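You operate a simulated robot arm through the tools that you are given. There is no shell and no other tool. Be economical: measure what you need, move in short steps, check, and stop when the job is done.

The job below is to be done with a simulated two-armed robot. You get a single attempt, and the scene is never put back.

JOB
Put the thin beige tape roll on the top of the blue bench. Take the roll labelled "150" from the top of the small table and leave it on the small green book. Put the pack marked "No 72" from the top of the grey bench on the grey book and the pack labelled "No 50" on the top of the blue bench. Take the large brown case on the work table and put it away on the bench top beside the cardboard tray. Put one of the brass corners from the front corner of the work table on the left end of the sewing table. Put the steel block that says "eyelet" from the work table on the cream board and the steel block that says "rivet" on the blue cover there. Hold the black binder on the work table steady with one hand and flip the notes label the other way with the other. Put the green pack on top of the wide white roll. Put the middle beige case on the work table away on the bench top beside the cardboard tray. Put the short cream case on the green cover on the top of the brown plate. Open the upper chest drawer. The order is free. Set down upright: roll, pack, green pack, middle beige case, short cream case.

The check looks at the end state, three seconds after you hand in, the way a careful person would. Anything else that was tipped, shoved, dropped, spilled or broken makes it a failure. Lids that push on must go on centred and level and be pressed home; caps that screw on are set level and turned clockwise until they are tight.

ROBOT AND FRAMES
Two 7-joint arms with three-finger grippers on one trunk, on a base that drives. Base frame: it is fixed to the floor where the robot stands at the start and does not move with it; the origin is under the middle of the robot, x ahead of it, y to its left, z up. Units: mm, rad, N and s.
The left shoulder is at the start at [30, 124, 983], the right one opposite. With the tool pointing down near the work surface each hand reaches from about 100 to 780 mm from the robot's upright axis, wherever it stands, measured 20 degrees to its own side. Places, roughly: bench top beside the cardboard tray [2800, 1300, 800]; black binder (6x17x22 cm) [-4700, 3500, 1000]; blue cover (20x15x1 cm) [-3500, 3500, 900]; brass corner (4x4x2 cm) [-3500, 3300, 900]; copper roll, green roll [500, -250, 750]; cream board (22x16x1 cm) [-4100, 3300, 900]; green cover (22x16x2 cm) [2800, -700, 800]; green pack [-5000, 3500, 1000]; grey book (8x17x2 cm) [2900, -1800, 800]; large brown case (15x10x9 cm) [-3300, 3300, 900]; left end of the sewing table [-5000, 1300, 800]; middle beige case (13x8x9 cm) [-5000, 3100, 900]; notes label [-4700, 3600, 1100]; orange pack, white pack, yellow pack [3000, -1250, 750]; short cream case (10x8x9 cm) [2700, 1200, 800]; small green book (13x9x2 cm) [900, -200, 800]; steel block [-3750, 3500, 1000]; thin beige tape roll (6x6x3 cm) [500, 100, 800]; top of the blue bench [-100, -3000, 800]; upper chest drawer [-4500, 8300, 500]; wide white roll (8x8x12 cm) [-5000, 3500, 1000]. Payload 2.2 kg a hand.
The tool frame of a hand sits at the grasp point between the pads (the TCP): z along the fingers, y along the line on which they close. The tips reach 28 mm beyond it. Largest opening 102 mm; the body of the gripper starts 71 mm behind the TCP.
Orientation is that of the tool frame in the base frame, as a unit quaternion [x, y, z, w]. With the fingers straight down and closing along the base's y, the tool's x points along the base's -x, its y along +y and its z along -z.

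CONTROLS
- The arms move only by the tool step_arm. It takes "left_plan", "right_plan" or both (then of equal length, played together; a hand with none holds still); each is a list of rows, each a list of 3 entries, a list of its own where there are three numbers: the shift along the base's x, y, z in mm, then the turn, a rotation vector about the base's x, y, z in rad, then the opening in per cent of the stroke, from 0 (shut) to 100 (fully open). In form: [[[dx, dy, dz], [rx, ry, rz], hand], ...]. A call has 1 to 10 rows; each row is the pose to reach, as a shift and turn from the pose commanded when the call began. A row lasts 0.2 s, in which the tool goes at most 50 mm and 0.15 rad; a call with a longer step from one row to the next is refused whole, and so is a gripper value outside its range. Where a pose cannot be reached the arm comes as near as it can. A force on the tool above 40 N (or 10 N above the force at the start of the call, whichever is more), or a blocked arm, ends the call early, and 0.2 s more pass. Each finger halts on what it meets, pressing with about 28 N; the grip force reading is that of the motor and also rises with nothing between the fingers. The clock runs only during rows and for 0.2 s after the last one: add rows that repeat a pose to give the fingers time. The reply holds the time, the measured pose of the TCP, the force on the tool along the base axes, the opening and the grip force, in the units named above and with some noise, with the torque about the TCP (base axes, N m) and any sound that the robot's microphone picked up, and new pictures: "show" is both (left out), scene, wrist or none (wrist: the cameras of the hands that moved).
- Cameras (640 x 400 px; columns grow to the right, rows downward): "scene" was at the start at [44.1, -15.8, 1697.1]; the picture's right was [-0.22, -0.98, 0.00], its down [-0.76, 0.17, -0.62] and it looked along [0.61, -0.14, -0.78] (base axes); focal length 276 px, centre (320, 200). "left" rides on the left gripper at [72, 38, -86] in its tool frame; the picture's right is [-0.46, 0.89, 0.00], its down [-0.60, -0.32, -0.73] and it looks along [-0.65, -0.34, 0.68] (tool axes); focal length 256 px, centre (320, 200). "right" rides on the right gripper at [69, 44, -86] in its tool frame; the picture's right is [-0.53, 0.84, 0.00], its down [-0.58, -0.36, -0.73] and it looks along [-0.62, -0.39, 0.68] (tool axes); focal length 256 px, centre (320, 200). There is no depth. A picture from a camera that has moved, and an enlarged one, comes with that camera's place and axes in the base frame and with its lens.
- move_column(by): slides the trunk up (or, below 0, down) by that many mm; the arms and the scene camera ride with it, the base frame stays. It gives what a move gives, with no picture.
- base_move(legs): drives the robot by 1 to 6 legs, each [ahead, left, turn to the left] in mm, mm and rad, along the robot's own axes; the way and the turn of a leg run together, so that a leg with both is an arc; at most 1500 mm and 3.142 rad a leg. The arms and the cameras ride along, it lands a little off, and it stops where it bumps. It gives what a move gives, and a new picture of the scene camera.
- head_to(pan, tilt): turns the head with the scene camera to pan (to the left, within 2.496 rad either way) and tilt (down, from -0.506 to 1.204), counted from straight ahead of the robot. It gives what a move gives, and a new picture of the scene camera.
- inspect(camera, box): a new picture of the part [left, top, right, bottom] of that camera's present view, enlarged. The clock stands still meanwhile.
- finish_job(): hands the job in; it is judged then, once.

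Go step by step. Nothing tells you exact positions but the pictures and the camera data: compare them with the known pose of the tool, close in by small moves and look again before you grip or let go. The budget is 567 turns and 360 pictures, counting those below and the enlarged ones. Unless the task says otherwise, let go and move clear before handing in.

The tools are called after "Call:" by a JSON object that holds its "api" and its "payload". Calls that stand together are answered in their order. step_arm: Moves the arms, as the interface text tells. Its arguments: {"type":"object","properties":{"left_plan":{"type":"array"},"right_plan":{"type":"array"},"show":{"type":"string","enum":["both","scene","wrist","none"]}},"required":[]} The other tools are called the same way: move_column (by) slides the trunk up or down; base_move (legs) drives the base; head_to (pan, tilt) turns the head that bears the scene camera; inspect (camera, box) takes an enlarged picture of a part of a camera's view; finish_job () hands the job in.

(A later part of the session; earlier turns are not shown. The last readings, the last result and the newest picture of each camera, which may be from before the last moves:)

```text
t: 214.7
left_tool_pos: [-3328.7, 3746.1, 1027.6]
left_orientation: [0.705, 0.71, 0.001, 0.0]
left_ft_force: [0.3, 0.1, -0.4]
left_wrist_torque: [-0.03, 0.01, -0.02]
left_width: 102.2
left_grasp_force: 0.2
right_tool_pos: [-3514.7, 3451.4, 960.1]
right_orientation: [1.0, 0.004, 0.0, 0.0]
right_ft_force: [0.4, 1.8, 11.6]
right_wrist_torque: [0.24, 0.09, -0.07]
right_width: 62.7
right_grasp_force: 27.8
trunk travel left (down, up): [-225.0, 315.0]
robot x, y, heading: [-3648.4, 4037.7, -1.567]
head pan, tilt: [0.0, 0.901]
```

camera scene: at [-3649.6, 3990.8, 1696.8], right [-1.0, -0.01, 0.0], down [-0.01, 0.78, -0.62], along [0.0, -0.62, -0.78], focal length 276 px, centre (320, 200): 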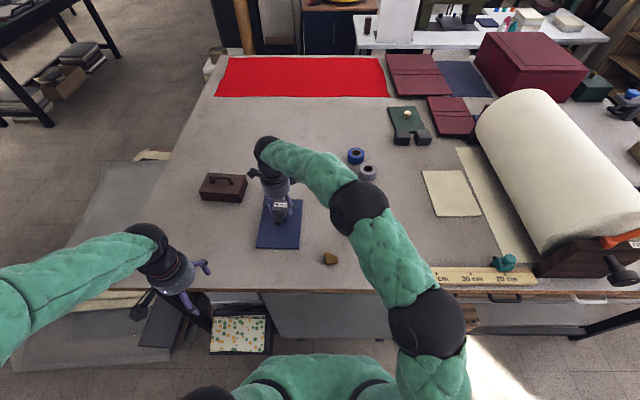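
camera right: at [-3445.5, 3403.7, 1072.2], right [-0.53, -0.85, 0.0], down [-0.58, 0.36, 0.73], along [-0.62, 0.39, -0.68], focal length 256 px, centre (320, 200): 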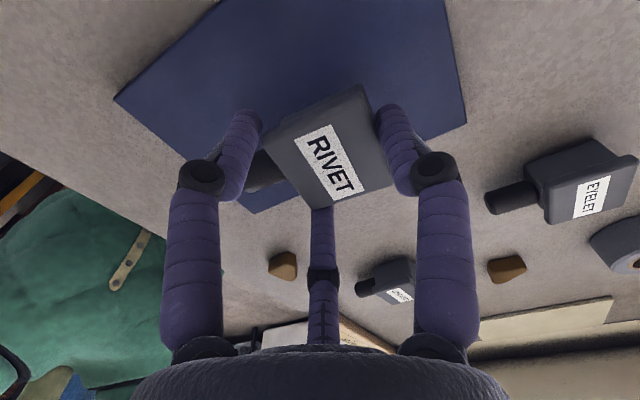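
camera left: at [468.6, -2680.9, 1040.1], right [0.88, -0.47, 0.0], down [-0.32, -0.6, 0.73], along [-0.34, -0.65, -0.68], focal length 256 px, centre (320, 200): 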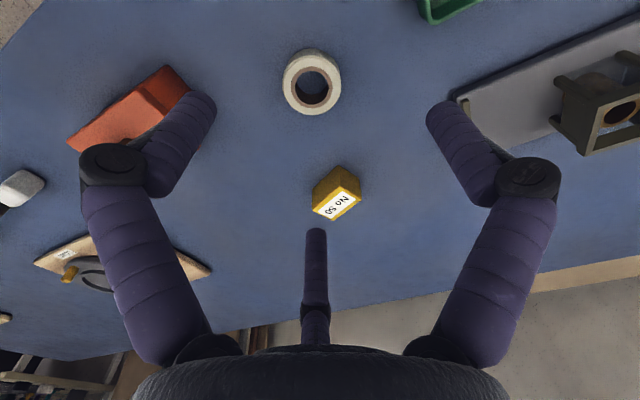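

Contact. Ease up, release, rise, and move toward the EYELET block.

Call:
{"api": "step_arm", "payload": {"right_plan": [[[0, 0, 2], [0, 0, 0], 30], [[0, 0, 2], [0, 0, 0], 70], [[0, 0, 2], [0, 0, 0], 90], [[0, 0, 2], [0, 0, 0], 100], [[0, 0, 2], [0, 0, 0], 100], [[0, 0, 35], [0, 0, 0], 100], [[0, 0, 75], [0, 0, 0], 100], [[-40, -10, 85], [0, 0, 0], 100], [[-80, -40, 85], [0, 0, 0], 100], [[-120, -70, 85], [0, 0, 0], 100]], "show": "both"}}

```text
t: 216.9
left_tool_pos: [-3330.4, 3744.4, 1026.6]
left_orientation: [0.705, 0.71, 0.002, 0.0]
left_ft_force: [0.6, 0.2, 0.4]
left_wrist_torque: [0.02, -0.02, 0.0]
left_width: 101.9
left_grasp_force: 0.0
right_tool_pos: [-3636.2, 3380.6, 1042.6]
right_orientation: [1.0, 0.004, -0.001, 0.0]
right_ft_force: [-0.5, 0.9, -1.2]
right_wrist_torque: [0.02, -0.03, -0.02]
right_width: 102.0
right_grasp_force: 0.1
trunk travel left (down, up): [-225.0, 315.0]
robot x, y, heading: [-3649.2, 4034.8, -1.564]
head pan, tilt: [0.0, 0.901]
camera scene: at [-3652.0, 3990.4, 1696.7], right [-1.0, -0.01, 0.0], down [0.0, 0.78, -0.62], along [0.0, -0.62, -0.78], focal length 276 px, centre (320, 200)
camera right: at [-3566.6, 3338.3, 1129.0], right [-0.53, -0.85, 0.0], down [-0.58, 0.36, 0.73], along [-0.62, 0.39, -0.68], focal length 256 px, centre (320, 200)
```

scene: 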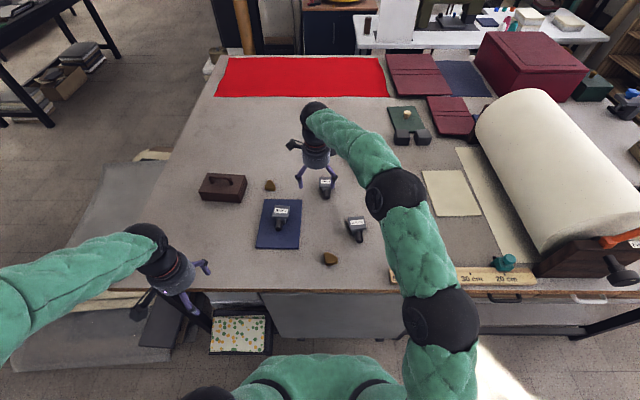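
right: 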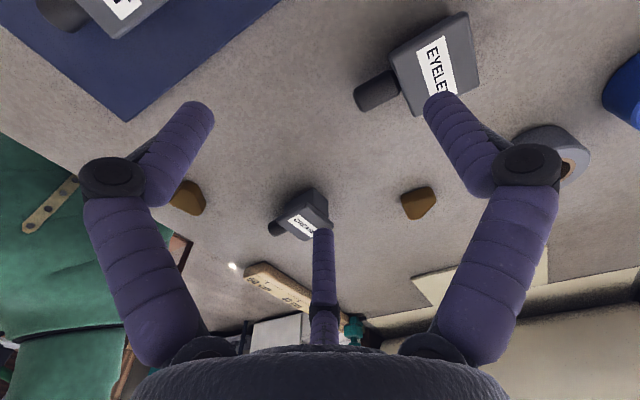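

RIVET block sits on the blue cover. EYELET plate is at about (-3665,3304); I go over it.

Call:
{"api": "step_arm", "payload": {"right_plan": [[[-10, -30, 0], [0, 0, 0], 100], [[-29, -73, 0], [0, 0, 0], 100], [[-29, -73, -30], [0, 0, 0], 100], [[-29, -73, -60], [0, 0, 0], 100], [[-29, -73, -60], [0, 0, 0], 100]], "show": "wrist"}}

```text
t: 218.1
left_tool_pos: [-3328.1, 3745.5, 1028.0]
left_orientation: [0.705, 0.71, 0.001, -0.001]
left_ft_force: [-0.3, 0.5, -0.6]
left_wrist_torque: [0.02, -0.03, -0.01]
left_width: 101.8
left_grasp_force: 0.0
right_tool_pos: [-3664.5, 3307.9, 981.8]
right_orientation: [1.0, 0.005, -0.001, -0.001]
right_ft_force: [0.5, -0.7, 0.1]
right_wrist_torque: [0.0, 0.06, -0.03]
right_width: 102.0
right_grasp_force: 0.0
right hand out of reach, approached as far as the arm can: row 2
trunk travel left (down, up): [-225.0, 315.0]
robot x, y, heading: [-3645.2, 4039.9, -1.566]
head pan, tilt: [0.0, 0.901]
camera right: at [-3593.9, 3266.1, 1069.0], right [-0.53, -0.85, 0.0], down [-0.58, 0.36, 0.73], along [-0.62, 0.39, -0.68], focal length 256 px, centre (320, 200)
```

right: 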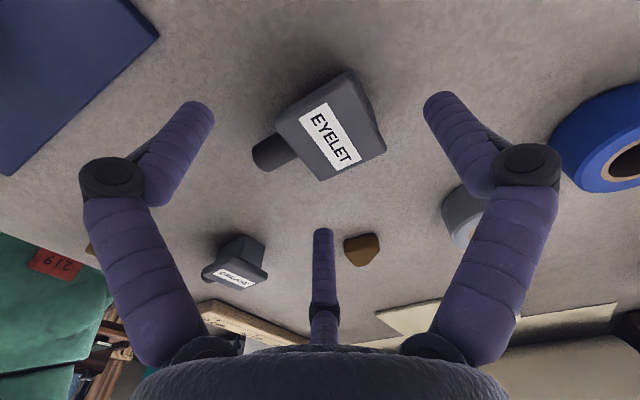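

Well centred. Descend to 951 and close.

Call:
{"api": "step_arm", "payload": {"right_plan": [[[-1, -2, -15], [0, 0, 0], 100], [[-1, -2, -31], [0, 0, 0], 100], [[-1, -2, -31], [0, 0, 0], 90], [[-1, -2, -31], [0, 0, 0], 80], [[-1, -2, -31], [0, 0, 0], 70], [[-1, -2, -31], [0, 0, 0], 60], [[-1, -2, -31], [0, 0, 0], 50], [[-1, -2, -31], [0, 0, 0], 40], [[-1, -2, -31], [0, 0, 0], 30], [[-1, -2, -31], [0, 0, 0], 30]], "show": "none"}}

Call:
{"api": "step_arm", "payload": {"right_plan": [[[0, 0, 5], [0, 0, 0], 30], [[0, 0, 15], [0, 0, 0], 30], [[0, 15, 40], [0, 0, 0], 30], [[0, 50, 60], [0, 0, 0], 30], [[0, 95, 75], [0, 0, 0], 30], [[0, 140, 80], [0, 0, 0], 30], [[0, 140, 80], [0, 0, 0], 30]], "show": "wrist"}}

```text
t: 220.3
left_tool_pos: [-3329.6, 3745.0, 1027.9]
left_orientation: [0.705, 0.71, 0.0, -0.001]
left_ft_force: [-0.2, 0.7, -0.4]
left_wrist_torque: [-0.01, 0.03, 0.01]
left_width: 102.1
left_grasp_force: 0.1
right_tool_pos: [-3665.7, 3306.9, 951.5]
right_orientation: [1.0, 0.004, 0.0, 0.0]
right_ft_force: [-3.3, -0.5, 4.2]
right_wrist_torque: [0.02, 0.09, -0.04]
right_width: 63.6
right_grasp_force: 24.9
trunk travel left (down, up): [-225.0, 315.0]
robot x, y, heading: [-3651.2, 4033.1, -1.564]
head pan, tilt: [0.0, 0.901]
```

```text
t: 221.9
left_tool_pos: [-3329.0, 3744.1, 1026.8]
left_orientation: [0.704, 0.71, 0.001, -0.001]
left_ft_force: [-0.5, 0.0, -0.6]
left_wrist_torque: [0.01, 0.01, 0.03]
left_width: 101.9
left_grasp_force: 0.2
right_tool_pos: [-3665.8, 3446.3, 1030.1]
right_orientation: [1.0, 0.005, -0.001, -0.001]
right_ft_force: [-0.5, -0.8, -3.8]
right_wrist_torque: [0.0, -0.01, 0.01]
right_width: 63.4
right_grasp_force: 24.1
trunk travel left (down, up): [-225.0, 315.0]
robot x, y, heading: [-3649.7, 4036.5, -1.562]
head pan, tilt: [0.0, 0.901]
camera right: at [-3595.0, 3403.9, 1116.8], right [-0.53, -0.85, 0.0], down [-0.58, 0.36, 0.73], along [-0.62, 0.39, -0.68], focal length 256 px, centre (320, 200)
```

right: 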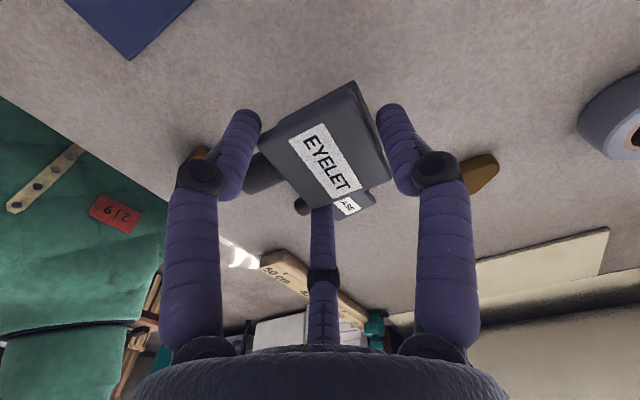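

EYELET block is held. I shift the base right 220 mm (keeping the elbow clear of the paper roll) and reach for the cream board (centre ≈[-4148,3318]).

Call:
{"api": "base_move", "payload": {"legs": [[0, -220, 0]]}}

Call:
{"api": "step_arm", "payload": {"right_plan": [[[-40, -18, 0], [0, 0, 0], 30], [[-80, -36, 0], [0, 0, 0], 30], [[-120, -54, 0], [0, 0, 0], 30], [[-160, -72, 0], [0, 0, 0], 30], [[-200, -90, 0], [0, 0, 0], 30], [[-240, -108, 0], [0, 0, 0], 30], [[-240, -108, -20], [0, 0, 0], 30], [[-240, -108, -20], [0, 0, 0], 30]], "show": "both"}}

```text
t: 223.6
left_tool_pos: [-3550.9, 3744.6, 1027.3]
left_orientation: [0.704, 0.71, 0.002, 0.0]
left_ft_force: [-0.9, -0.2, -0.3]
left_wrist_torque: [-0.04, -0.03, 0.02]
left_width: 102.0
left_grasp_force: 0.0
right_tool_pos: [-3886.4, 3445.6, 1031.4]
right_orientation: [1.0, 0.004, -0.001, 0.0]
right_ft_force: [-0.3, -0.9, -4.6]
right_wrist_torque: [-0.01, -0.04, -0.03]
right_width: 63.2
right_grasp_force: 24.1
trunk travel left (down, up): [-225.0, 315.0]
robot x, y, heading: [-3870.1, 4032.8, -1.563]
head pan, tilt: [0.0, 0.901]
camera scene: at [-3873.1, 3989.3, 1696.8], right [-1.0, -0.01, 0.0], down [0.0, 0.78, -0.62], along [0.01, -0.62, -0.78], focal length 276 px, centre (320, 200)
```

scene: 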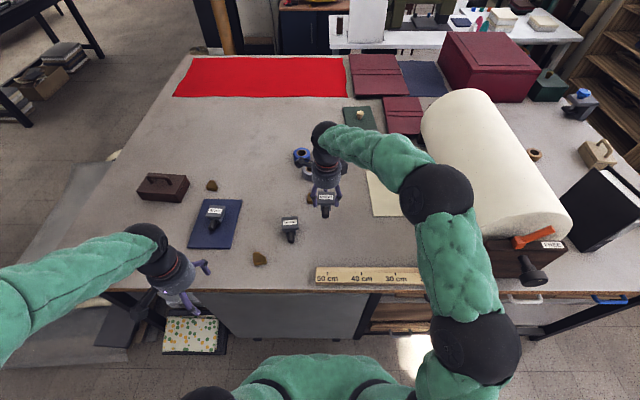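

```text
t: 225.3
left_tool_pos: [-3550.2, 3743.8, 1026.9]
left_orientation: [0.704, 0.71, 0.001, 0.0]
left_ft_force: [0.0, -0.1, 0.5]
left_wrist_torque: [-0.01, 0.02, 0.0]
left_width: 102.1
left_grasp_force: 0.1
right_tool_pos: [-4126.4, 3336.8, 1010.4]
right_orientation: [1.0, 0.005, 0.0, 0.0]
right_ft_force: [0.1, 0.1, -4.6]
right_wrist_torque: [0.01, -0.02, 0.03]
right_width: 63.6
right_grasp_force: 25.1
trunk travel left (down, up): [-225.0, 315.0]
robot x, y, heading: [-3867.3, 4030.2, -1.561]
head pan, tilt: [0.0, 0.901]
camera scene: at [-3872.0, 3989.2, 1696.8], right [-1.0, -0.01, 0.0], down [-0.01, 0.78, -0.62], along [0.0, -0.62, -0.78], focal length 276 px, centre (320, 200)
camera right: at [-4055.5, 3294.8, 1097.5], right [-0.53, -0.85, 0.0], down [-0.58, 0.36, 0.73], along [-0.62, 0.39, -0.68], focal length 256 px, centre (320, 200)
```

scene: 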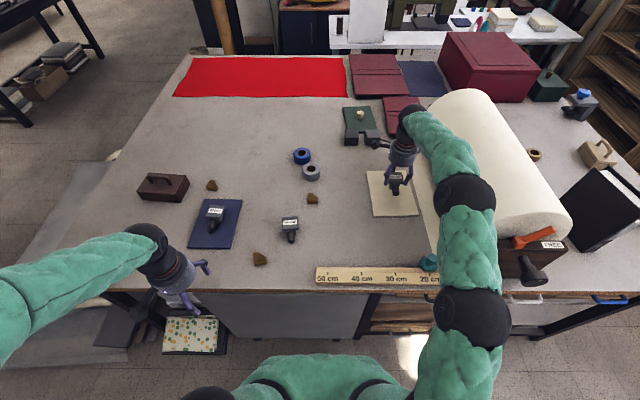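
right: 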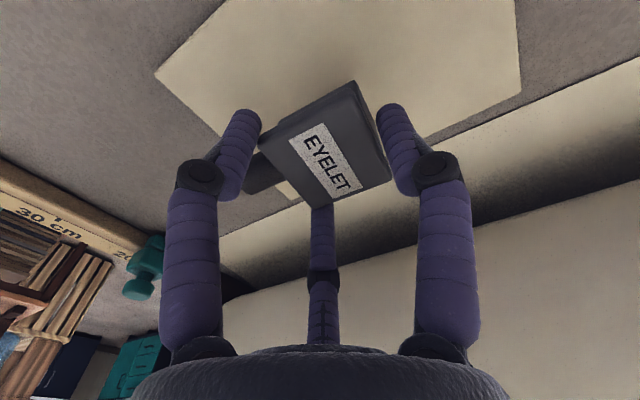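

The board's centre is about (-4135,3325). I lower the block to contact.

Call:
{"api": "step_arm", "payload": {"right_plan": [[[-9, -4, -20], [0, 0, 0], 30], [[-9, -4, -38], [0, 0, 0], 30], [[-9, -4, -44], [0, 0, 0], 30], [[-9, -4, -47], [0, 0, 0], 30], [[-9, -4, -50], [0, 0, 0], 30], [[-9, -4, -52], [0, 0, 0], 30], [[-9, -4, -52], [0, 0, 0], 30]], "show": "none"}}

```text
t: 226.9
left_tool_pos: [-3550.5, 3743.8, 1027.6]
left_orientation: [0.704, 0.71, 0.001, -0.001]
left_ft_force: [0.2, 0.1, 1.1]
left_wrist_torque: [-0.01, 0.01, -0.01]
left_width: 101.8
left_grasp_force: 0.2
right_tool_pos: [-4135.1, 3333.0, 959.1]
right_orientation: [1.0, 0.005, -0.001, 0.0]
right_ft_force: [1.1, 0.5, 1.6]
right_wrist_torque: [-0.13, -0.1, 0.01]
right_width: 63.6
right_grasp_force: 24.4
trunk travel left (down, up): [-225.0, 315.0]
robot x, y, heading: [-3871.4, 4031.9, -1.561]
head pan, tilt: [0.0, 0.901]
```

Just touching. One mm more, then release and rise.

Call:
{"api": "step_arm", "payload": {"right_plan": [[[0, 0, -1], [0, 0, 0], 30], [[0, 0, -1], [0, 0, 0], 70], [[0, 0, -1], [0, 0, 0], 90], [[0, 0, -1], [0, 0, 0], 100], [[0, 0, -1], [0, 0, 0], 100], [[0, 0, 35], [0, 0, 0], 100], [[0, 0, 75], [0, 0, 0], 100], [[20, 30, 100], [0, 0, 0], 100], [[40, 70, 110], [0, 0, 0], 100], [[60, 110, 110], [0, 0, 0], 100]], "show": "wrist"}}

```text
t: 229.2
left_tool_pos: [-3548.5, 3745.9, 1028.2]
left_orientation: [0.703, 0.711, 0.0, 0.0]
left_ft_force: [0.3, 0.5, 0.5]
left_wrist_torque: [-0.03, -0.01, -0.02]
left_width: 101.8
left_grasp_force: 0.0
right_tool_pos: [-4075.1, 3445.3, 1071.8]
right_orientation: [1.0, 0.004, -0.002, 0.0]
right_ft_force: [0.5, -0.3, -0.5]
right_wrist_torque: [-0.07, 0.02, -0.05]
right_width: 102.0
right_grasp_force: 0.0
trunk travel left (down, up): [-225.0, 315.0]
robot x, y, heading: [-3869.4, 4034.8, -1.562]
head pan, tilt: [0.0, 0.901]
camera right: at [-4004.0, 3403.1, 1158.5], right [-0.53, -0.85, 0.0], down [-0.58, 0.36, 0.73], along [-0.62, 0.39, -0.68], focal length 256 px, centre (320, 200)
```

right: 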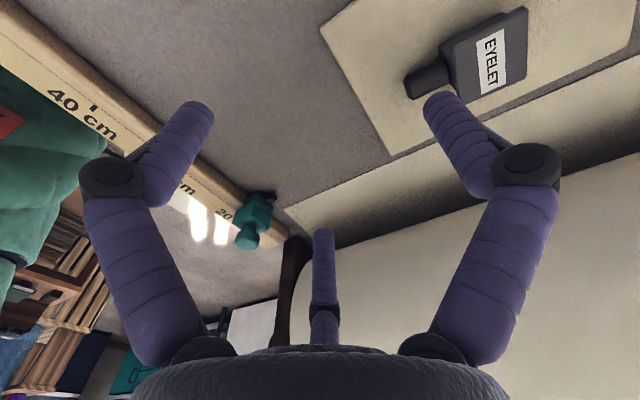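

EYELET block is on the cream board. I look to the right at the items beyond the paper roll.

Call:
{"api": "head_to", "payload": {"pan": -0.75, "tilt": 0.6}}

Call:
{"api": "inspect", "payload": {"camera": "scene", "box": [220, 80, 420, 205]}}

```text
t: 230.2
left_tool_pos: [-3550.4, 3743.2, 1027.5]
left_orientation: [0.704, 0.71, 0.002, 0.0]
left_ft_force: [0.8, -1.2, 0.1]
left_wrist_torque: [-0.02, 0.02, -0.03]
left_width: 101.9
left_grasp_force: 0.2
right_tool_pos: [-4074.8, 3443.3, 1071.6]
right_orientation: [1.0, 0.005, 0.0, -0.001]
right_ft_force: [0.5, 0.6, 0.0]
right_wrist_torque: [-0.01, 0.0, -0.02]
right_width: 102.1
right_grasp_force: 0.1
trunk travel left (down, up): [-225.0, 315.0]
robot x, y, heading: [-3871.1, 4031.3, -1.562]
head pan, tilt: [-0.75, 0.6]
camera scene: at [-3931.7, 4000.0, 1721.5], right [-0.74, 0.68, 0.0], down [0.38, 0.42, -0.82], along [-0.56, -0.61, -0.57], focal length 276 px, centre (320, 200)
```

scene: 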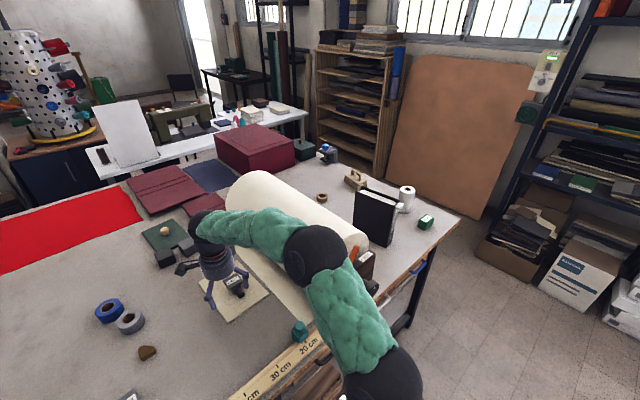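

```text
3.20 times, centred on (320, 142) of scene
camera zoom: at [-3931.7, 4000.0, 1721.5], right [-0.74, 0.68, 0.0], down [0.38, 0.42, -0.82], along [-0.56, -0.61, -0.57], focal length 883 px, centre (320, 384)
```

zoom: 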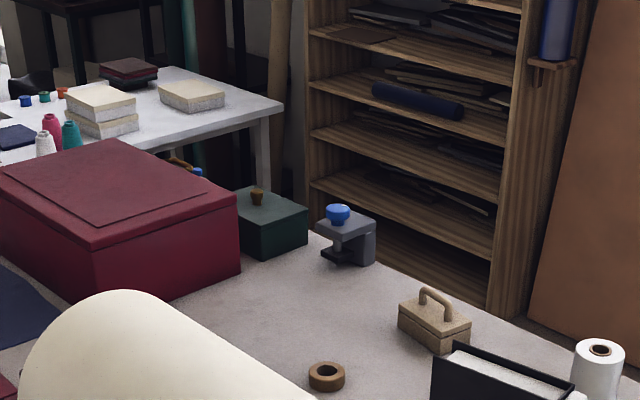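

The binder, white roll, green pack and the middle beige case stand past the paper roll. I retract the right hand and drive there.

Call:
{"api": "step_arm", "payload": {"right_plan": [[[0, 45, 0], [0, 0, 0], 100], [[0, 90, 0], [0, 0, 0], 100], [[0, 135, 0], [0, 0, 0], 100], [[0, 180, 0], [0, 0, 0], 100], [[0, 225, 0], [0, 0, 0], 100], [[0, 270, 0], [0, 0, 0], 100], [[0, 290, 0], [0, 0, 0], 100]], "show": "none"}}

Call:
{"api": "base_move", "payload": {"legs": [[-140, 0, 0], [0, -930, -0.009], [110, 0, 0]]}}

Call:
{"api": "head_to", "payload": {"pan": 0.0, "tilt": 0.85}}

```text
t: 231.8
left_tool_pos: [-3549.6, 3744.5, 1027.2]
left_orientation: [0.704, 0.71, 0.0, -0.001]
left_ft_force: [-0.4, 0.3, 0.2]
left_wrist_torque: [0.02, -0.02, 0.01]
left_width: 102.1
left_grasp_force: 0.1
right_tool_pos: [-4074.2, 3734.6, 1068.7]
right_orientation: [1.0, 0.005, -0.001, -0.001]
right_ft_force: [0.1, -0.7, 0.6]
right_wrist_torque: [0.02, -0.02, -0.01]
right_width: 102.3
right_grasp_force: 0.1
trunk travel left (down, up): [-225.0, 315.0]
robot x, y, heading: [-3872.7, 4032.1, -1.563]
head pan, tilt: [-0.75, 0.6]
```

```text
t: 238.4
left_tool_pos: [-4482.1, 3767.6, 1027.5]
left_orientation: [0.708, 0.706, 0.001, -0.001]
left_ft_force: [0.5, 1.2, -0.4]
left_wrist_torque: [0.02, -0.01, -0.01]
left_width: 102.1
left_grasp_force: 0.1
right_tool_pos: [-5007.0, 3761.4, 1068.6]
right_orientation: [1.0, -0.001, -0.001, -0.001]
right_ft_force: [0.0, -0.6, 0.1]
right_wrist_torque: [0.05, 0.0, -0.02]
right_width: 101.8
right_grasp_force: 0.1
trunk travel left (down, up): [-225.0, 315.0]
robot x, y, heading: [-4804.0, 4064.0, -1.573]
head pan, tilt: [-0.75, 0.6]
camera scene: at [-4861.2, 4025.9, 1721.5], right [-0.73, 0.68, 0.0], down [0.39, 0.41, -0.82], along [-0.56, -0.6, -0.57], focal length 276 px, centre (320, 200)
```

scene: 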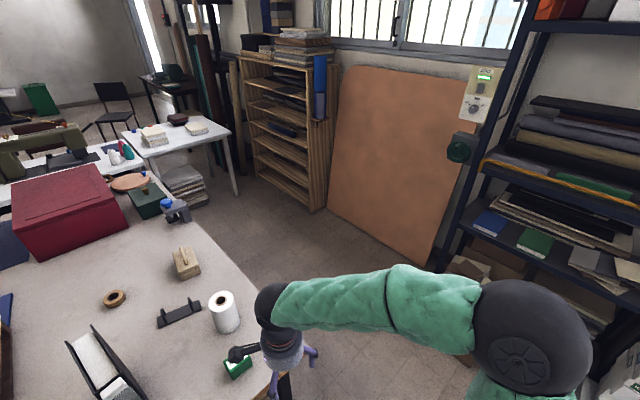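

```text
t: 239.5
left_tool_pos: [-4482.2, 3768.4, 1027.9]
left_orientation: [0.708, 0.707, 0.001, 0.0]
left_ft_force: [-0.4, 0.1, -1.3]
left_wrist_torque: [0.0, -0.02, 0.0]
left_width: 102.0
left_grasp_force: 0.1
right_tool_pos: [-5007.1, 3763.0, 1068.6]
right_orientation: [1.0, -0.001, -0.001, -0.001]
right_ft_force: [-0.3, 0.5, 0.3]
right_wrist_torque: [-0.02, -0.02, 0.03]
right_width: 101.9
right_grasp_force: 0.1
trunk travel left (down, up): [-225.0, 315.0]
robot x, y, heading: [-4802.7, 4057.4, -1.571]
head pan, tilt: [0.0, 0.85]
camera scene: at [-4801.1, 4014.6, 1700.7], right [-1.0, 0.0, 0.0], down [0.0, 0.75, -0.66], along [0.0, -0.66, -0.75], focal length 276 px, centre (320, 200)
```

scene: 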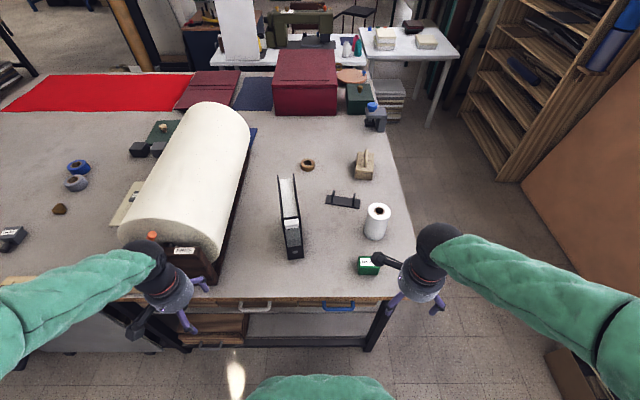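

I zoom in on the binder with its label and the green pack.

Call:
{"api": "inspect", "payload": {"camera": "scene", "box": [255, 170, 335, 265]}}

Call:
{"api": "inspect", "payload": {"camera": "scene", "box": [300, 140, 420, 280]}}

```text
4.21 times, centred on (295, 218) of scene
camera zoom: at [-4801.1, 4014.6, 1700.7], right [-1.0, 0.0, 0.0], down [0.0, 0.75, -0.66], along [0.0, -0.66, -0.75], focal length 1162 px, centre (425, 126)
```

zoom: 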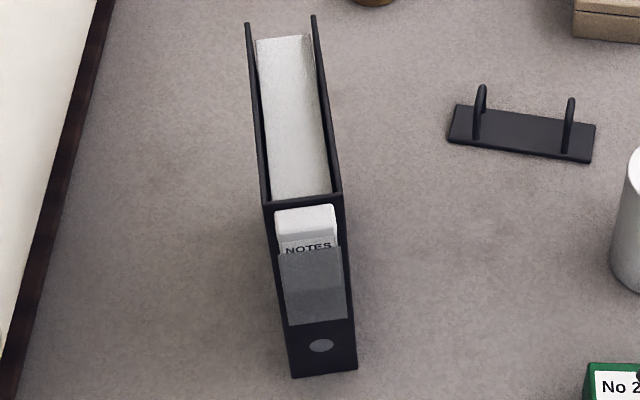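

```text
2.86 times, centred on (360, 210) of scene
camera zoom: at [-4801.1, 4014.6, 1700.7], right [-1.0, 0.0, 0.0], down [0.0, 0.75, -0.66], along [0.0, -0.66, -0.75], focal length 788 px, centre (206, 171)
```

zoom: 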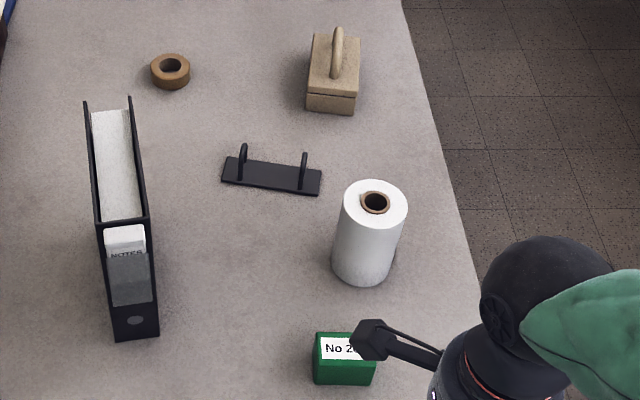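

Three easier ones first: green pack (about [-4950,3597]) onto the white roll (about [-4992,3454], top ~1008). Right hand goes over the pack.

Call:
{"api": "step_arm", "payload": {"right_plan": [[[15, -40, 0], [0, 0, 0], 100], [[30, -80, 0], [0, 0, 0], 100], [[45, -120, -20], [0, 0, 0], 100], [[57, -160, -40], [0, 0, 0], 100], [[57, -162, -68], [0, 0, 0], 100], [[57, -162, -68], [0, 0, 0], 100]], "show": "both"}}

```text
t: 240.9
left_tool_pos: [-4481.5, 3769.1, 1027.7]
left_orientation: [0.708, 0.706, 0.0, -0.001]
left_ft_force: [-0.1, 0.2, 0.2]
left_wrist_torque: [0.03, -0.01, 0.03]
left_width: 101.8
left_grasp_force: 0.1
right_tool_pos: [-4949.8, 3598.4, 999.1]
right_orientation: [1.0, -0.001, -0.001, -0.001]
right_ft_force: [0.3, -0.7, 0.3]
right_wrist_torque: [-0.04, -0.01, -0.04]
right_width: 102.2
right_grasp_force: 0.0
trunk travel left (down, up): [-225.0, 315.0]
robot x, y, heading: [-4801.9, 4063.9, -1.573]
head pan, tilt: [0.0, 0.85]
camera scene: at [-4800.7, 4014.3, 1700.7], right [-1.0, 0.0, 0.0], down [0.0, 0.75, -0.66], along [0.0, -0.66, -0.75], focal length 276 px, centre (320, 200)
camera right: at [-4880.0, 3556.7, 1086.6], right [-0.54, -0.84, 0.0], down [-0.57, 0.36, 0.73], along [-0.62, 0.39, -0.68], focal length 256 px, centre (320, 200)
```

scene: 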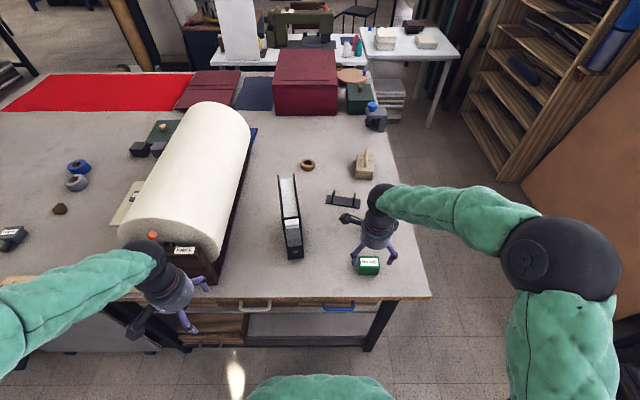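
right: 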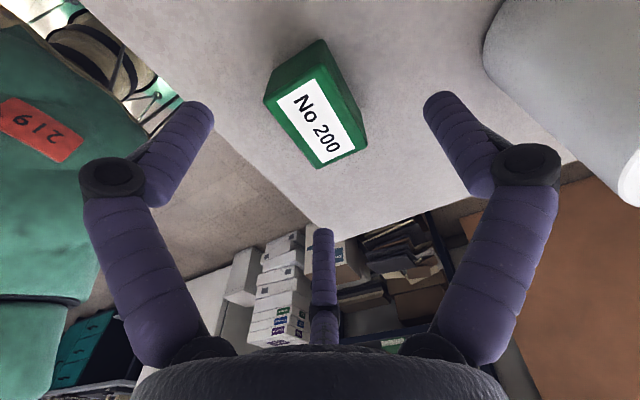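

Pack centre (-4948,3601). Descend to 953 and close.

Call:
{"api": "step_arm", "payload": {"right_plan": [[[2, 6, -20], [0, 0, 0], 100], [[2, 6, -46], [0, 0, 0], 100], [[2, 6, -46], [0, 0, 0], 90], [[2, 6, -46], [0, 0, 0], 75], [[2, 6, -46], [0, 0, 0], 60], [[2, 6, -46], [0, 0, 0], 50], [[2, 6, -46], [0, 0, 0], 40], [[2, 6, -46], [0, 0, 0], 30], [[2, 6, -46], [0, 0, 0], 30]], "show": "wrist"}}

```text
t: 242.9
left_tool_pos: [-4481.8, 3767.8, 1027.0]
left_orientation: [0.708, 0.707, 0.001, -0.001]
left_ft_force: [0.0, 0.4, 0.6]
left_wrist_torque: [0.0, 0.0, -0.01]
left_width: 101.8
left_grasp_force: 0.0
right_tool_pos: [-4947.6, 3607.4, 954.8]
right_orientation: [1.0, -0.001, -0.001, 0.0]
right_ft_force: [0.2, -0.8, 2.2]
right_wrist_torque: [-0.08, -0.03, 0.05]
right_width: 52.8
right_grasp_force: 28.2
trunk travel left (down, up): [-225.0, 315.0]
robot x, y, heading: [-4798.5, 4058.0, -1.58]
head pan, tilt: [0.0, 0.85]
camera right: at [-4877.9, 3563.5, 1041.7], right [-0.54, -0.84, 0.0], down [-0.57, 0.36, 0.73], along [-0.62, 0.39, -0.68], focal length 256 px, centre (320, 200)
```

right: 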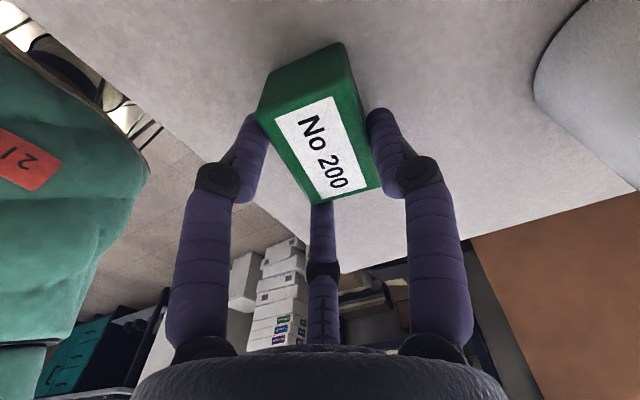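

Gripped. Lift and carry over the white roll.

Call:
{"api": "step_arm", "payload": {"right_plan": [[[0, 0, 10], [0, 0, 0], 30], [[0, 0, 50], [0, 0, 0], 30], [[0, 0, 98], [0, 0, 0], 30], [[0, 0, 146], [0, 0, 0], 30], [[0, 0, 160], [0, 0, 0], 30], [[-15, -46, 160], [0, 0, 0], 30], [[-30, -92, 160], [0, 0, 0], 30], [[-42, -138, 160], [0, 0, 0], 30], [[-44, -150, 160], [0, 0, 0], 30], [[-44, -150, 160], [0, 0, 0], 30]], "show": "both"}}

Call:
{"api": "inspect", "payload": {"camera": "scene", "box": [330, 150, 430, 260]}}

```text
t: 245.1
left_tool_pos: [-4481.8, 3767.7, 1027.8]
left_orientation: [0.708, 0.707, 0.0, 0.0]
left_ft_force: [0.5, 0.4, 0.7]
left_wrist_torque: [0.01, 0.0, 0.02]
left_width: 102.0
left_grasp_force: 0.0
right_tool_pos: [-4991.0, 3456.1, 1114.0]
right_orientation: [1.0, -0.001, 0.0, -0.002]
right_ft_force: [0.9, -0.1, -0.5]
right_wrist_torque: [-0.01, 0.01, 0.01]
right_width: 52.3
right_grasp_force: 28.4
trunk travel left (down, up): [-225.0, 315.0]
robot x, y, heading: [-4803.6, 4061.3, -1.574]
head pan, tilt: [0.0, 0.85]
camera scene: at [-4801.0, 4013.8, 1700.7], right [-1.0, 0.0, 0.0], down [0.0, 0.75, -0.66], along [0.0, -0.66, -0.75], focal length 276 px, centre (320, 200)
camera right: at [-4921.8, 3413.5, 1200.8], right [-0.54, -0.84, 0.0], down [-0.57, 0.36, 0.73], along [-0.62, 0.39, -0.68], focal length 256 px, centre (320, 200)
```

scene: 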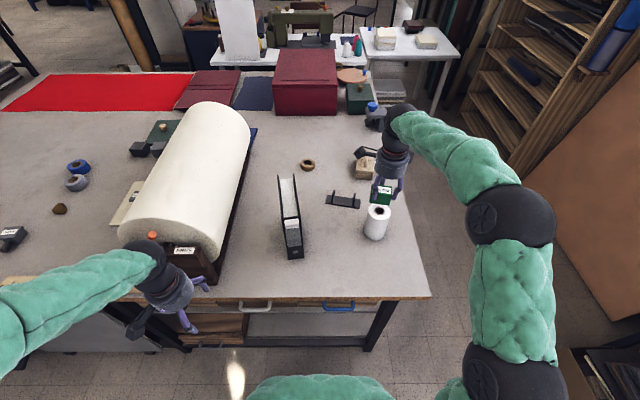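
right: 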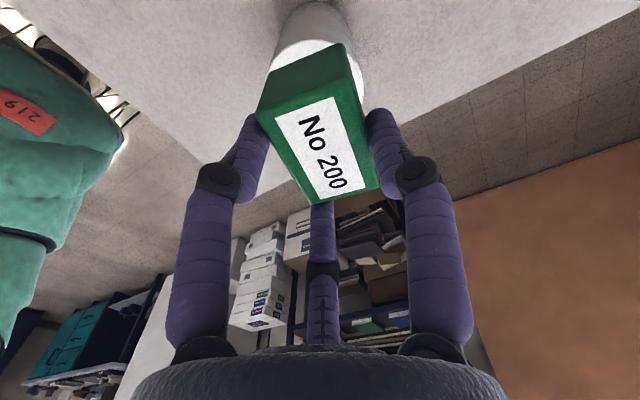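

```text
3.64 times, centred on (380, 205) of scene
camera zoom: at [-4801.0, 4013.8, 1700.7], right [-1.0, 0.0, 0.0], down [0.0, 0.75, -0.66], along [0.0, -0.66, -0.75], focal length 1003 px, centre (102, 182)
```

zoom: 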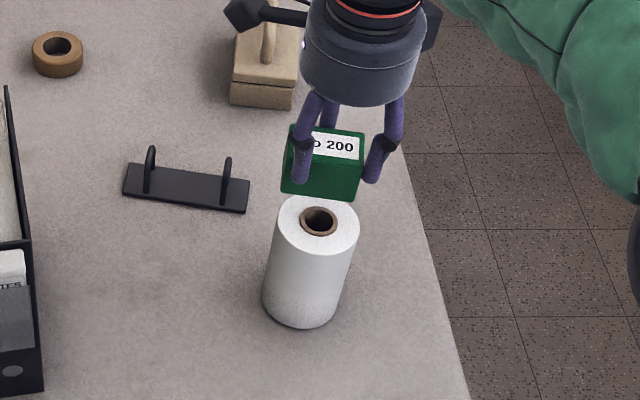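

Roll axis is about (-4994,3457). I adjust a few mm and lower to just above its top.

Call:
{"api": "step_arm", "payload": {"right_plan": [[[-3, 4, -15], [0, 0, 0], 30], [[-3, 4, -30], [0, 0, 0], 30], [[-3, 4, -32], [0, 0, 0], 30], [[-3, 4, -32], [0, 0, 0], 30]], "show": "none"}}

Call:
{"api": "inspect", "payload": {"camera": "scene", "box": [340, 160, 420, 250]}}

Call:
{"api": "inspect", "payload": {"camera": "right", "box": [220, 0, 420, 125]}}

```text
t: 246.1
left_tool_pos: [-4481.5, 3767.1, 1027.0]
left_orientation: [0.708, 0.706, 0.001, -0.001]
left_ft_force: [0.4, -0.6, 0.3]
left_wrist_torque: [0.01, 0.0, -0.01]
left_width: 102.2
left_grasp_force: 0.1
right_tool_pos: [-4994.6, 3461.2, 1082.7]
right_orientation: [1.0, -0.001, -0.001, -0.001]
right_ft_force: [-0.4, -0.2, -0.9]
right_wrist_torque: [-0.02, -0.02, 0.0]
right_width: 52.0
right_grasp_force: 27.3
trunk travel left (down, up): [-225.0, 315.0]
robot x, y, heading: [-4798.2, 4064.0, -1.577]
head pan, tilt: [0.0, 0.85]
```

```text
4.44 times, centred on (380, 205) of scene
camera zoom: at [-4800.9, 4014.1, 1700.7], right [-1.0, 0.0, 0.0], down [0.0, 0.75, -0.66], along [0.0, -0.66, -0.75], focal length 1226 px, centre (53, 178)
```

zoom: 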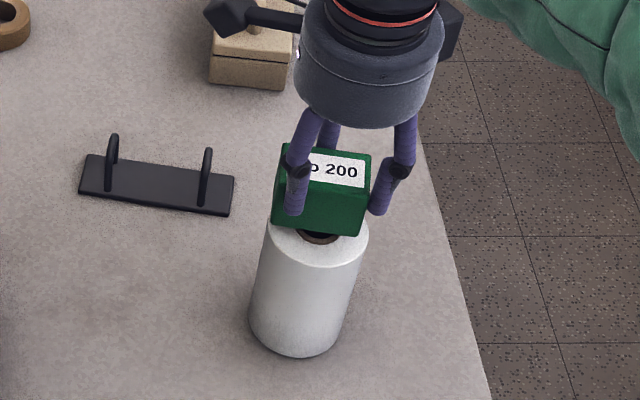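

```text
3.20 times, centred on (320, 62) of right
camera zoom: at [-4925.0, 3417.5, 1168.6], right [-0.54, -0.84, 0.0], down [-0.57, 0.36, 0.73], along [-0.62, 0.39, -0.68], focal length 819 px, centre (320, 640)
```

zoom: 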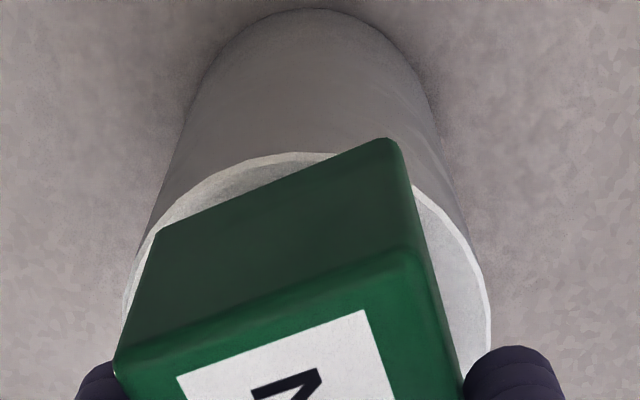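

Nearly centred; shift 4 mm toward me and lower to contact.

Call:
{"api": "step_arm", "payload": {"right_plan": [[[0, 4, -3], [0, 0, 0], 30], [[0, 4, -6], [0, 0, 0], 30], [[0, 4, -8], [0, 0, 0], 30], [[0, 4, -10], [0, 0, 0], 30], [[0, 4, -10], [0, 0, 0], 30]], "show": "none"}}

```text
t: 247.3
left_tool_pos: [-4480.5, 3769.4, 1027.3]
left_orientation: [0.708, 0.707, 0.001, -0.001]
left_ft_force: [0.4, -0.4, -0.2]
left_wrist_torque: [-0.05, 0.0, 0.03]
left_width: 101.7
left_grasp_force: 0.0
right_tool_pos: [-4994.9, 3464.0, 1075.0]
right_orientation: [1.0, -0.001, -0.002, 0.001]
right_ft_force: [0.9, -0.9, 12.9]
right_wrist_torque: [-0.06, -0.12, 0.1]
right_width: 52.0
right_grasp_force: 27.8
trunk travel left (down, up): [-225.0, 315.0]
robot x, y, heading: [-4799.6, 4063.9, -1.576]
head pan, tilt: [0.0, 0.85]
```

Call:
{"api": "step_arm", "payload": {"right_plan": [[[0, 0, 2], [0, 0, 0], 30], [[0, 0, 2], [0, 0, 0], 58], [[0, 0, 2], [0, 0, 0], 68], [[0, 0, 2], [0, 0, 0], 85], [[0, 0, 2], [0, 0, 0], 100], [[0, 0, 2], [0, 0, 0], 100], [[0, 0, 30], [0, 0, 0], 100], [[0, 0, 75], [0, 0, 0], 100], [[0, 20, 100], [0, 0, 0], 100]], "show": "both"}}

```text
t: 249.3
left_tool_pos: [-4480.6, 3769.1, 1027.8]
left_orientation: [0.708, 0.707, 0.0, 0.0]
left_ft_force: [0.0, -0.6, 0.4]
left_wrist_torque: [-0.07, -0.02, 0.02]
left_width: 101.9
left_grasp_force: 0.0
right_tool_pos: [-4995.3, 3485.8, 1174.0]
right_orientation: [1.0, -0.001, -0.001, -0.001]
right_ft_force: [-0.6, 0.5, 0.0]
right_wrist_torque: [-0.05, 0.0, 0.02]
right_width: 102.1
right_grasp_force: 0.0
trunk travel left (down, up): [-225.0, 315.0]
robot x, y, heading: [-4799.3, 4061.4, -1.578]
head pan, tilt: [0.0, 0.85]
camera scene: at [-4801.0, 4016.2, 1700.7], right [-1.0, 0.0, 0.0], down [0.0, 0.75, -0.66], along [0.0, -0.66, -0.75], focal length 276 px, centre (320, 200)
camera right: at [-4925.6, 3443.1, 1260.6], right [-0.54, -0.84, 0.0], down [-0.57, 0.37, 0.73], along [-0.62, 0.39, -0.68], focal length 256 px, centre (320, 200)
```

scene: 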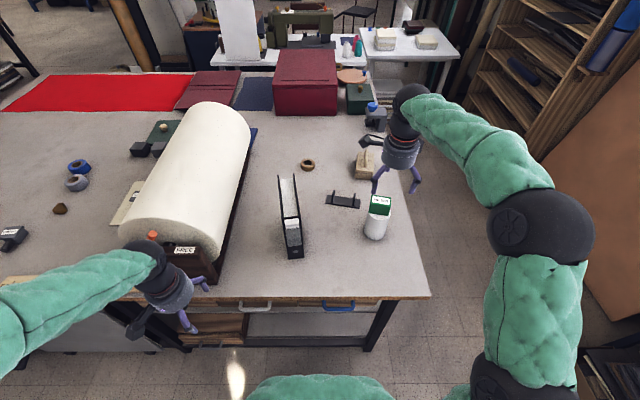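
right: 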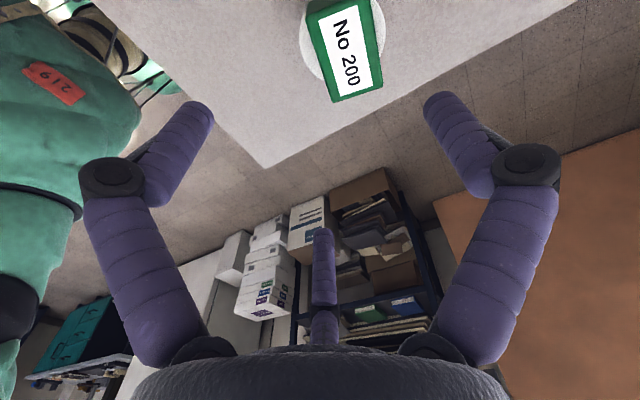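

The green pack stands on the white roll. Next the binder label: I use the left hand's camera to look closely at the spine and swing the right hand clear.

Call:
{"api": "step_arm", "payload": {"left_plan": [[[-20, 0, 40], [0, 0, 0], 100], [[-40, -10, 80], [0, 0, 0], 100], [[-60, -20, 120], [0, 0, 0], 100], [[-80, -29, 123], [0, 0, 0], 100], [[-80, -29, 123], [0, 0, 0], 100]], "right_plan": [[[0, 40, 0], [0, 0, 0], 100], [[0, 85, 0], [0, 0, 0], 100], [[0, 130, 0], [0, 0, 0], 100], [[0, 175, 0], [0, 0, 0], 100], [[0, 200, 0], [0, 0, 0], 100]], "show": "none"}}

Call:
{"api": "inspect", "payload": {"camera": "left", "box": [0, 0, 640, 400]}}

Call:
{"api": "inspect", "payload": {"camera": "left", "box": [200, 150, 360, 290]}}

```text
t: 250.5
left_tool_pos: [-4563.1, 3740.2, 1151.1]
left_orientation: [0.708, 0.707, 0.001, 0.0]
left_ft_force: [-0.3, 0.5, -0.7]
left_wrist_torque: [-0.05, -0.02, 0.03]
left_width: 102.2
left_grasp_force: 0.0
right_tool_pos: [-4994.6, 3685.5, 1173.6]
right_orientation: [1.0, -0.001, 0.0, 0.0]
right_ft_force: [-0.1, -0.2, -0.5]
right_wrist_torque: [-0.01, 0.01, 0.02]
right_width: 101.9
right_grasp_force: 0.1
trunk travel left (down, up): [-225.0, 315.0]
robot x, y, heading: [-4800.8, 4061.9, -1.575]
head pan, tilt: [0.0, 0.85]
```

```text
1.00 times, centred on (320, 200) of left (not enlarged: the box is as wide or as high as the picture)
camera zoom: at [-4523.0, 3811.0, 1235.9], right [0.88, -0.47, 0.0], down [-0.32, -0.6, 0.73], along [-0.34, -0.65, -0.68], focal length 256 px, centre (320, 200)
```

zoom: 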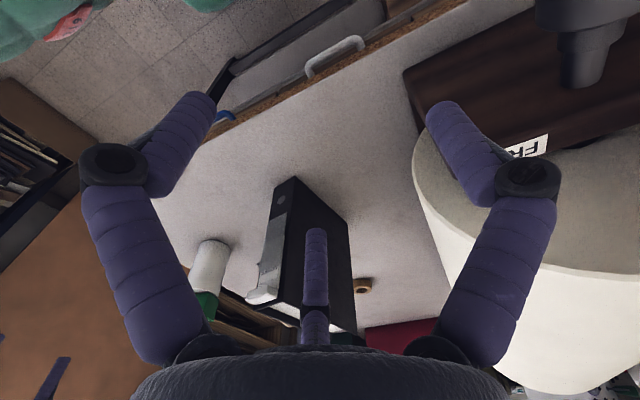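

```text
2.86 times, centred on (280, 220) of left
camera zoom: at [-4523.0, 3811.0, 1235.9], right [0.88, -0.47, 0.0], down [-0.32, -0.6, 0.73], along [-0.34, -0.65, -0.68], focal length 731 px, centre (434, 143)
```

zoom: 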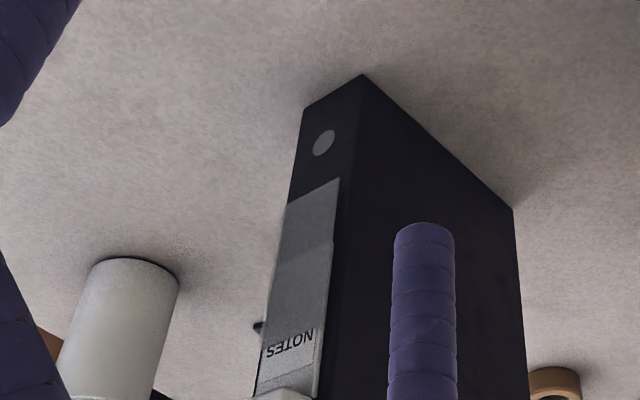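

Call:
{"api": "step_arm", "payload": {"left_plan": [[[-40, 20, -10], [0, 0, 0], 100], [[-80, 40, -20], [0, 0, 0], 100], [[-100, 60, -20], [0, 0, 0], 100], [[-100, 60, -20], [0, 0, 0], 100]], "show": "none"}}

Call:
{"api": "inspect", "payload": {"camera": "left", "box": [200, 190, 420, 330]}}

Call:
{"api": "inspect", "payload": {"camera": "scene", "box": [270, 205, 315, 255]}}

```text
t: 251.5
left_tool_pos: [-4661.7, 3798.2, 1130.8]
left_orientation: [0.708, 0.706, 0.001, -0.001]
left_ft_force: [0.2, -0.6, 0.0]
left_wrist_torque: [0.02, 0.01, 0.01]
left_width: 102.1
left_grasp_force: 0.1
right_tool_pos: [-4995.2, 3682.4, 1173.1]
right_orientation: [1.0, 0.0, -0.001, 0.0]
right_ft_force: [-0.1, -0.6, 0.3]
right_wrist_torque: [0.0, 0.0, 0.01]
right_width: 102.0
right_grasp_force: 0.1
trunk travel left (down, up): [-225.0, 315.0]
robot x, y, heading: [-4803.9, 4061.7, -1.572]
head pan, tilt: [0.0, 0.85]
```

```text
2.86 times, centred on (310, 260) of left
camera zoom: at [-4622.4, 3869.7, 1216.5], right [0.88, -0.47, 0.0], down [-0.32, -0.6, 0.73], along [-0.34, -0.65, -0.68], focal length 731 px, centre (349, 29)
```

zoom: 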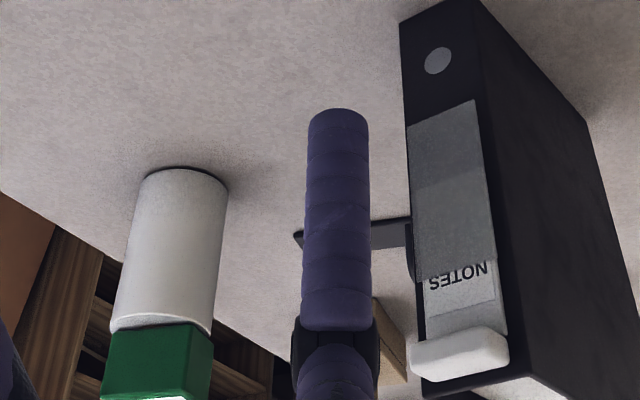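

```text
8.00 times, centred on (292, 230) of scene
camera zoom: at [-4800.9, 4013.7, 1700.7], right [-1.0, 0.0, 0.0], down [0.0, 0.75, -0.66], along [0.0, -0.66, -0.75], focal length 2207 px, centre (540, -40)
```

zoom: 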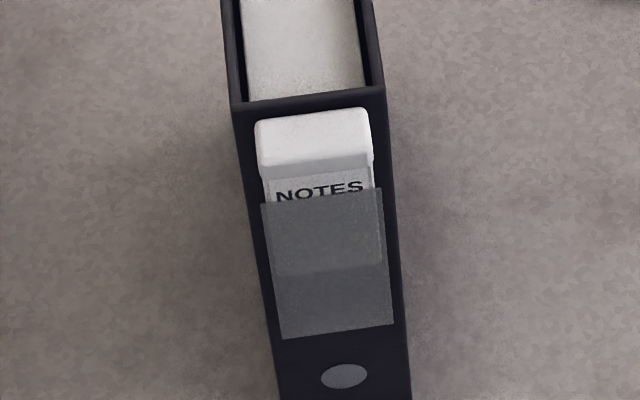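

The label card has a thick white grip on top and sits in a spine pocket. I'll hold the binder from above with the left hand and work the label with the right. First I raise the trunk for elbow clearance and orient both hands.

Call:
{"api": "move_column", "payload": {"by": 150}}

Call:
{"api": "step_arm", "payload": {"left_plan": [[[0, 0, 0], [0, 0, -0.15], 100], [[0, 0, 0], [0, 0, -0.3], 100], [[0, 0, 0], [0, 0, -0.45], 100], [[0, 0, 0], [0, 0, -0.6], 100], [[0, 0, 0], [0, 0, -0.75], 100], [[0, 0, 0], [0, 0, -0.9], 100], [[0, 0, 0], [0, 0, -1.047], 100], [[0, 0, 0], [0, 0, -1.047], 100], [[0, 0, 0], [0, 0, -1.047], 100], [[0, 0, 0], [0, 0, -1.047], 100]], "right_plan": [[[0, 0, 0], [0, 0, 0.15], 100], [[0, 5, 0], [0, 0, 0.3], 100], [[0, 10, 0], [0, 0, 0.45], 100], [[0, 15, 0], [0, 0, 0.6], 100], [[0, 20, 0], [0, 0, 0.75], 100], [[0, 25, 0], [0, 0, 0.9], 100], [[0, 30, 0], [0, 0, 1.05], 100], [[0, 35, 0], [0, 0, 1.2], 100], [[0, 40, 0], [0, 0, 1.35], 100], [[0, 45, 0], [0, 0, 1.5], 100]], "show": "none"}}

Call:
{"api": "step_arm", "payload": {"right_plan": [[[0, 0, 0], [0, 0, 0.15], 100], [[0, 5, 0], [0, 0, 0.3], 100], [[0, 10, 0], [0, 0, 0.45], 100], [[0, 15, 0], [0, 0, 0.6], 100], [[0, 20, 0], [0, 0, 0.75], 100], [[0, 20, 0], [0, 0, 0.9], 100], [[0, 20, 0], [0, 0, 1.05], 100], [[0, 20, 0], [0, 0, 1.2], 100], [[0, 20, 0], [0, 0, 1.35], 100], [[0, 20, 0], [0, 0, 1.5], 100]], "show": "none"}}

```text
t: 253.3
left_tool_pos: [-4661.1, 3800.1, 1281.2]
left_orientation: [0.708, 0.707, 0.0, -0.001]
left_ft_force: [-0.8, -0.1, 0.9]
left_wrist_torque: [-0.01, 0.0, -0.04]
left_width: 102.1
left_grasp_force: 0.0
right_tool_pos: [-4997.3, 3684.4, 1321.9]
right_orientation: [1.0, -0.001, -0.001, 0.0]
right_ft_force: [0.4, 0.2, 0.1]
right_wrist_torque: [0.03, 0.0, -0.01]
right_width: 102.2
right_grasp_force: 0.0
trunk travel left (down, up): [-375.0, 165.0]
robot x, y, heading: [-4800.6, 4064.1, -1.574]
head pan, tilt: [0.0, 0.85]
```

```text
t: 255.5
left_tool_pos: [-4659.9, 3800.2, 1280.3]
left_orientation: [0.966, 0.258, 0.001, 0.0]
left_ft_force: [-0.3, 0.2, -0.2]
left_wrist_torque: [0.0, -0.04, 0.03]
left_width: 101.8
left_grasp_force: 0.0
right_tool_pos: [-4996.3, 3729.3, 1323.3]
right_orientation: [0.731, 0.683, -0.002, 0.0]
right_ft_force: [0.5, 0.1, -0.3]
right_wrist_torque: [0.01, 0.0, 0.01]
right_width: 102.2
right_grasp_force: 0.0
trunk travel left (down, up): [-375.0, 165.0]
robot x, y, heading: [-4800.9, 4063.9, -1.575]
head pan, tilt: [0.0, 0.85]
```

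```text
t: 257.7
left_tool_pos: [-4661.2, 3799.0, 1281.8]
left_orientation: [0.966, 0.258, 0.0, 0.0]
left_ft_force: [0.1, 0.1, 0.5]
left_wrist_torque: [0.0, 0.03, -0.01]
left_width: 102.0
left_grasp_force: 0.0
right_tool_pos: [-4994.0, 3748.2, 1322.2]
right_orientation: [0.07, 0.998, -0.001, 0.001]
right_ft_force: [0.2, 0.5, 0.5]
right_wrist_torque: [0.02, 0.04, -0.01]
right_width: 101.9
right_grasp_force: 0.0
trunk travel left (down, up): [-375.0, 165.0]
robot x, y, heading: [-4798.5, 4059.3, -1.578]
head pan, tilt: [0.0, 0.85]
```

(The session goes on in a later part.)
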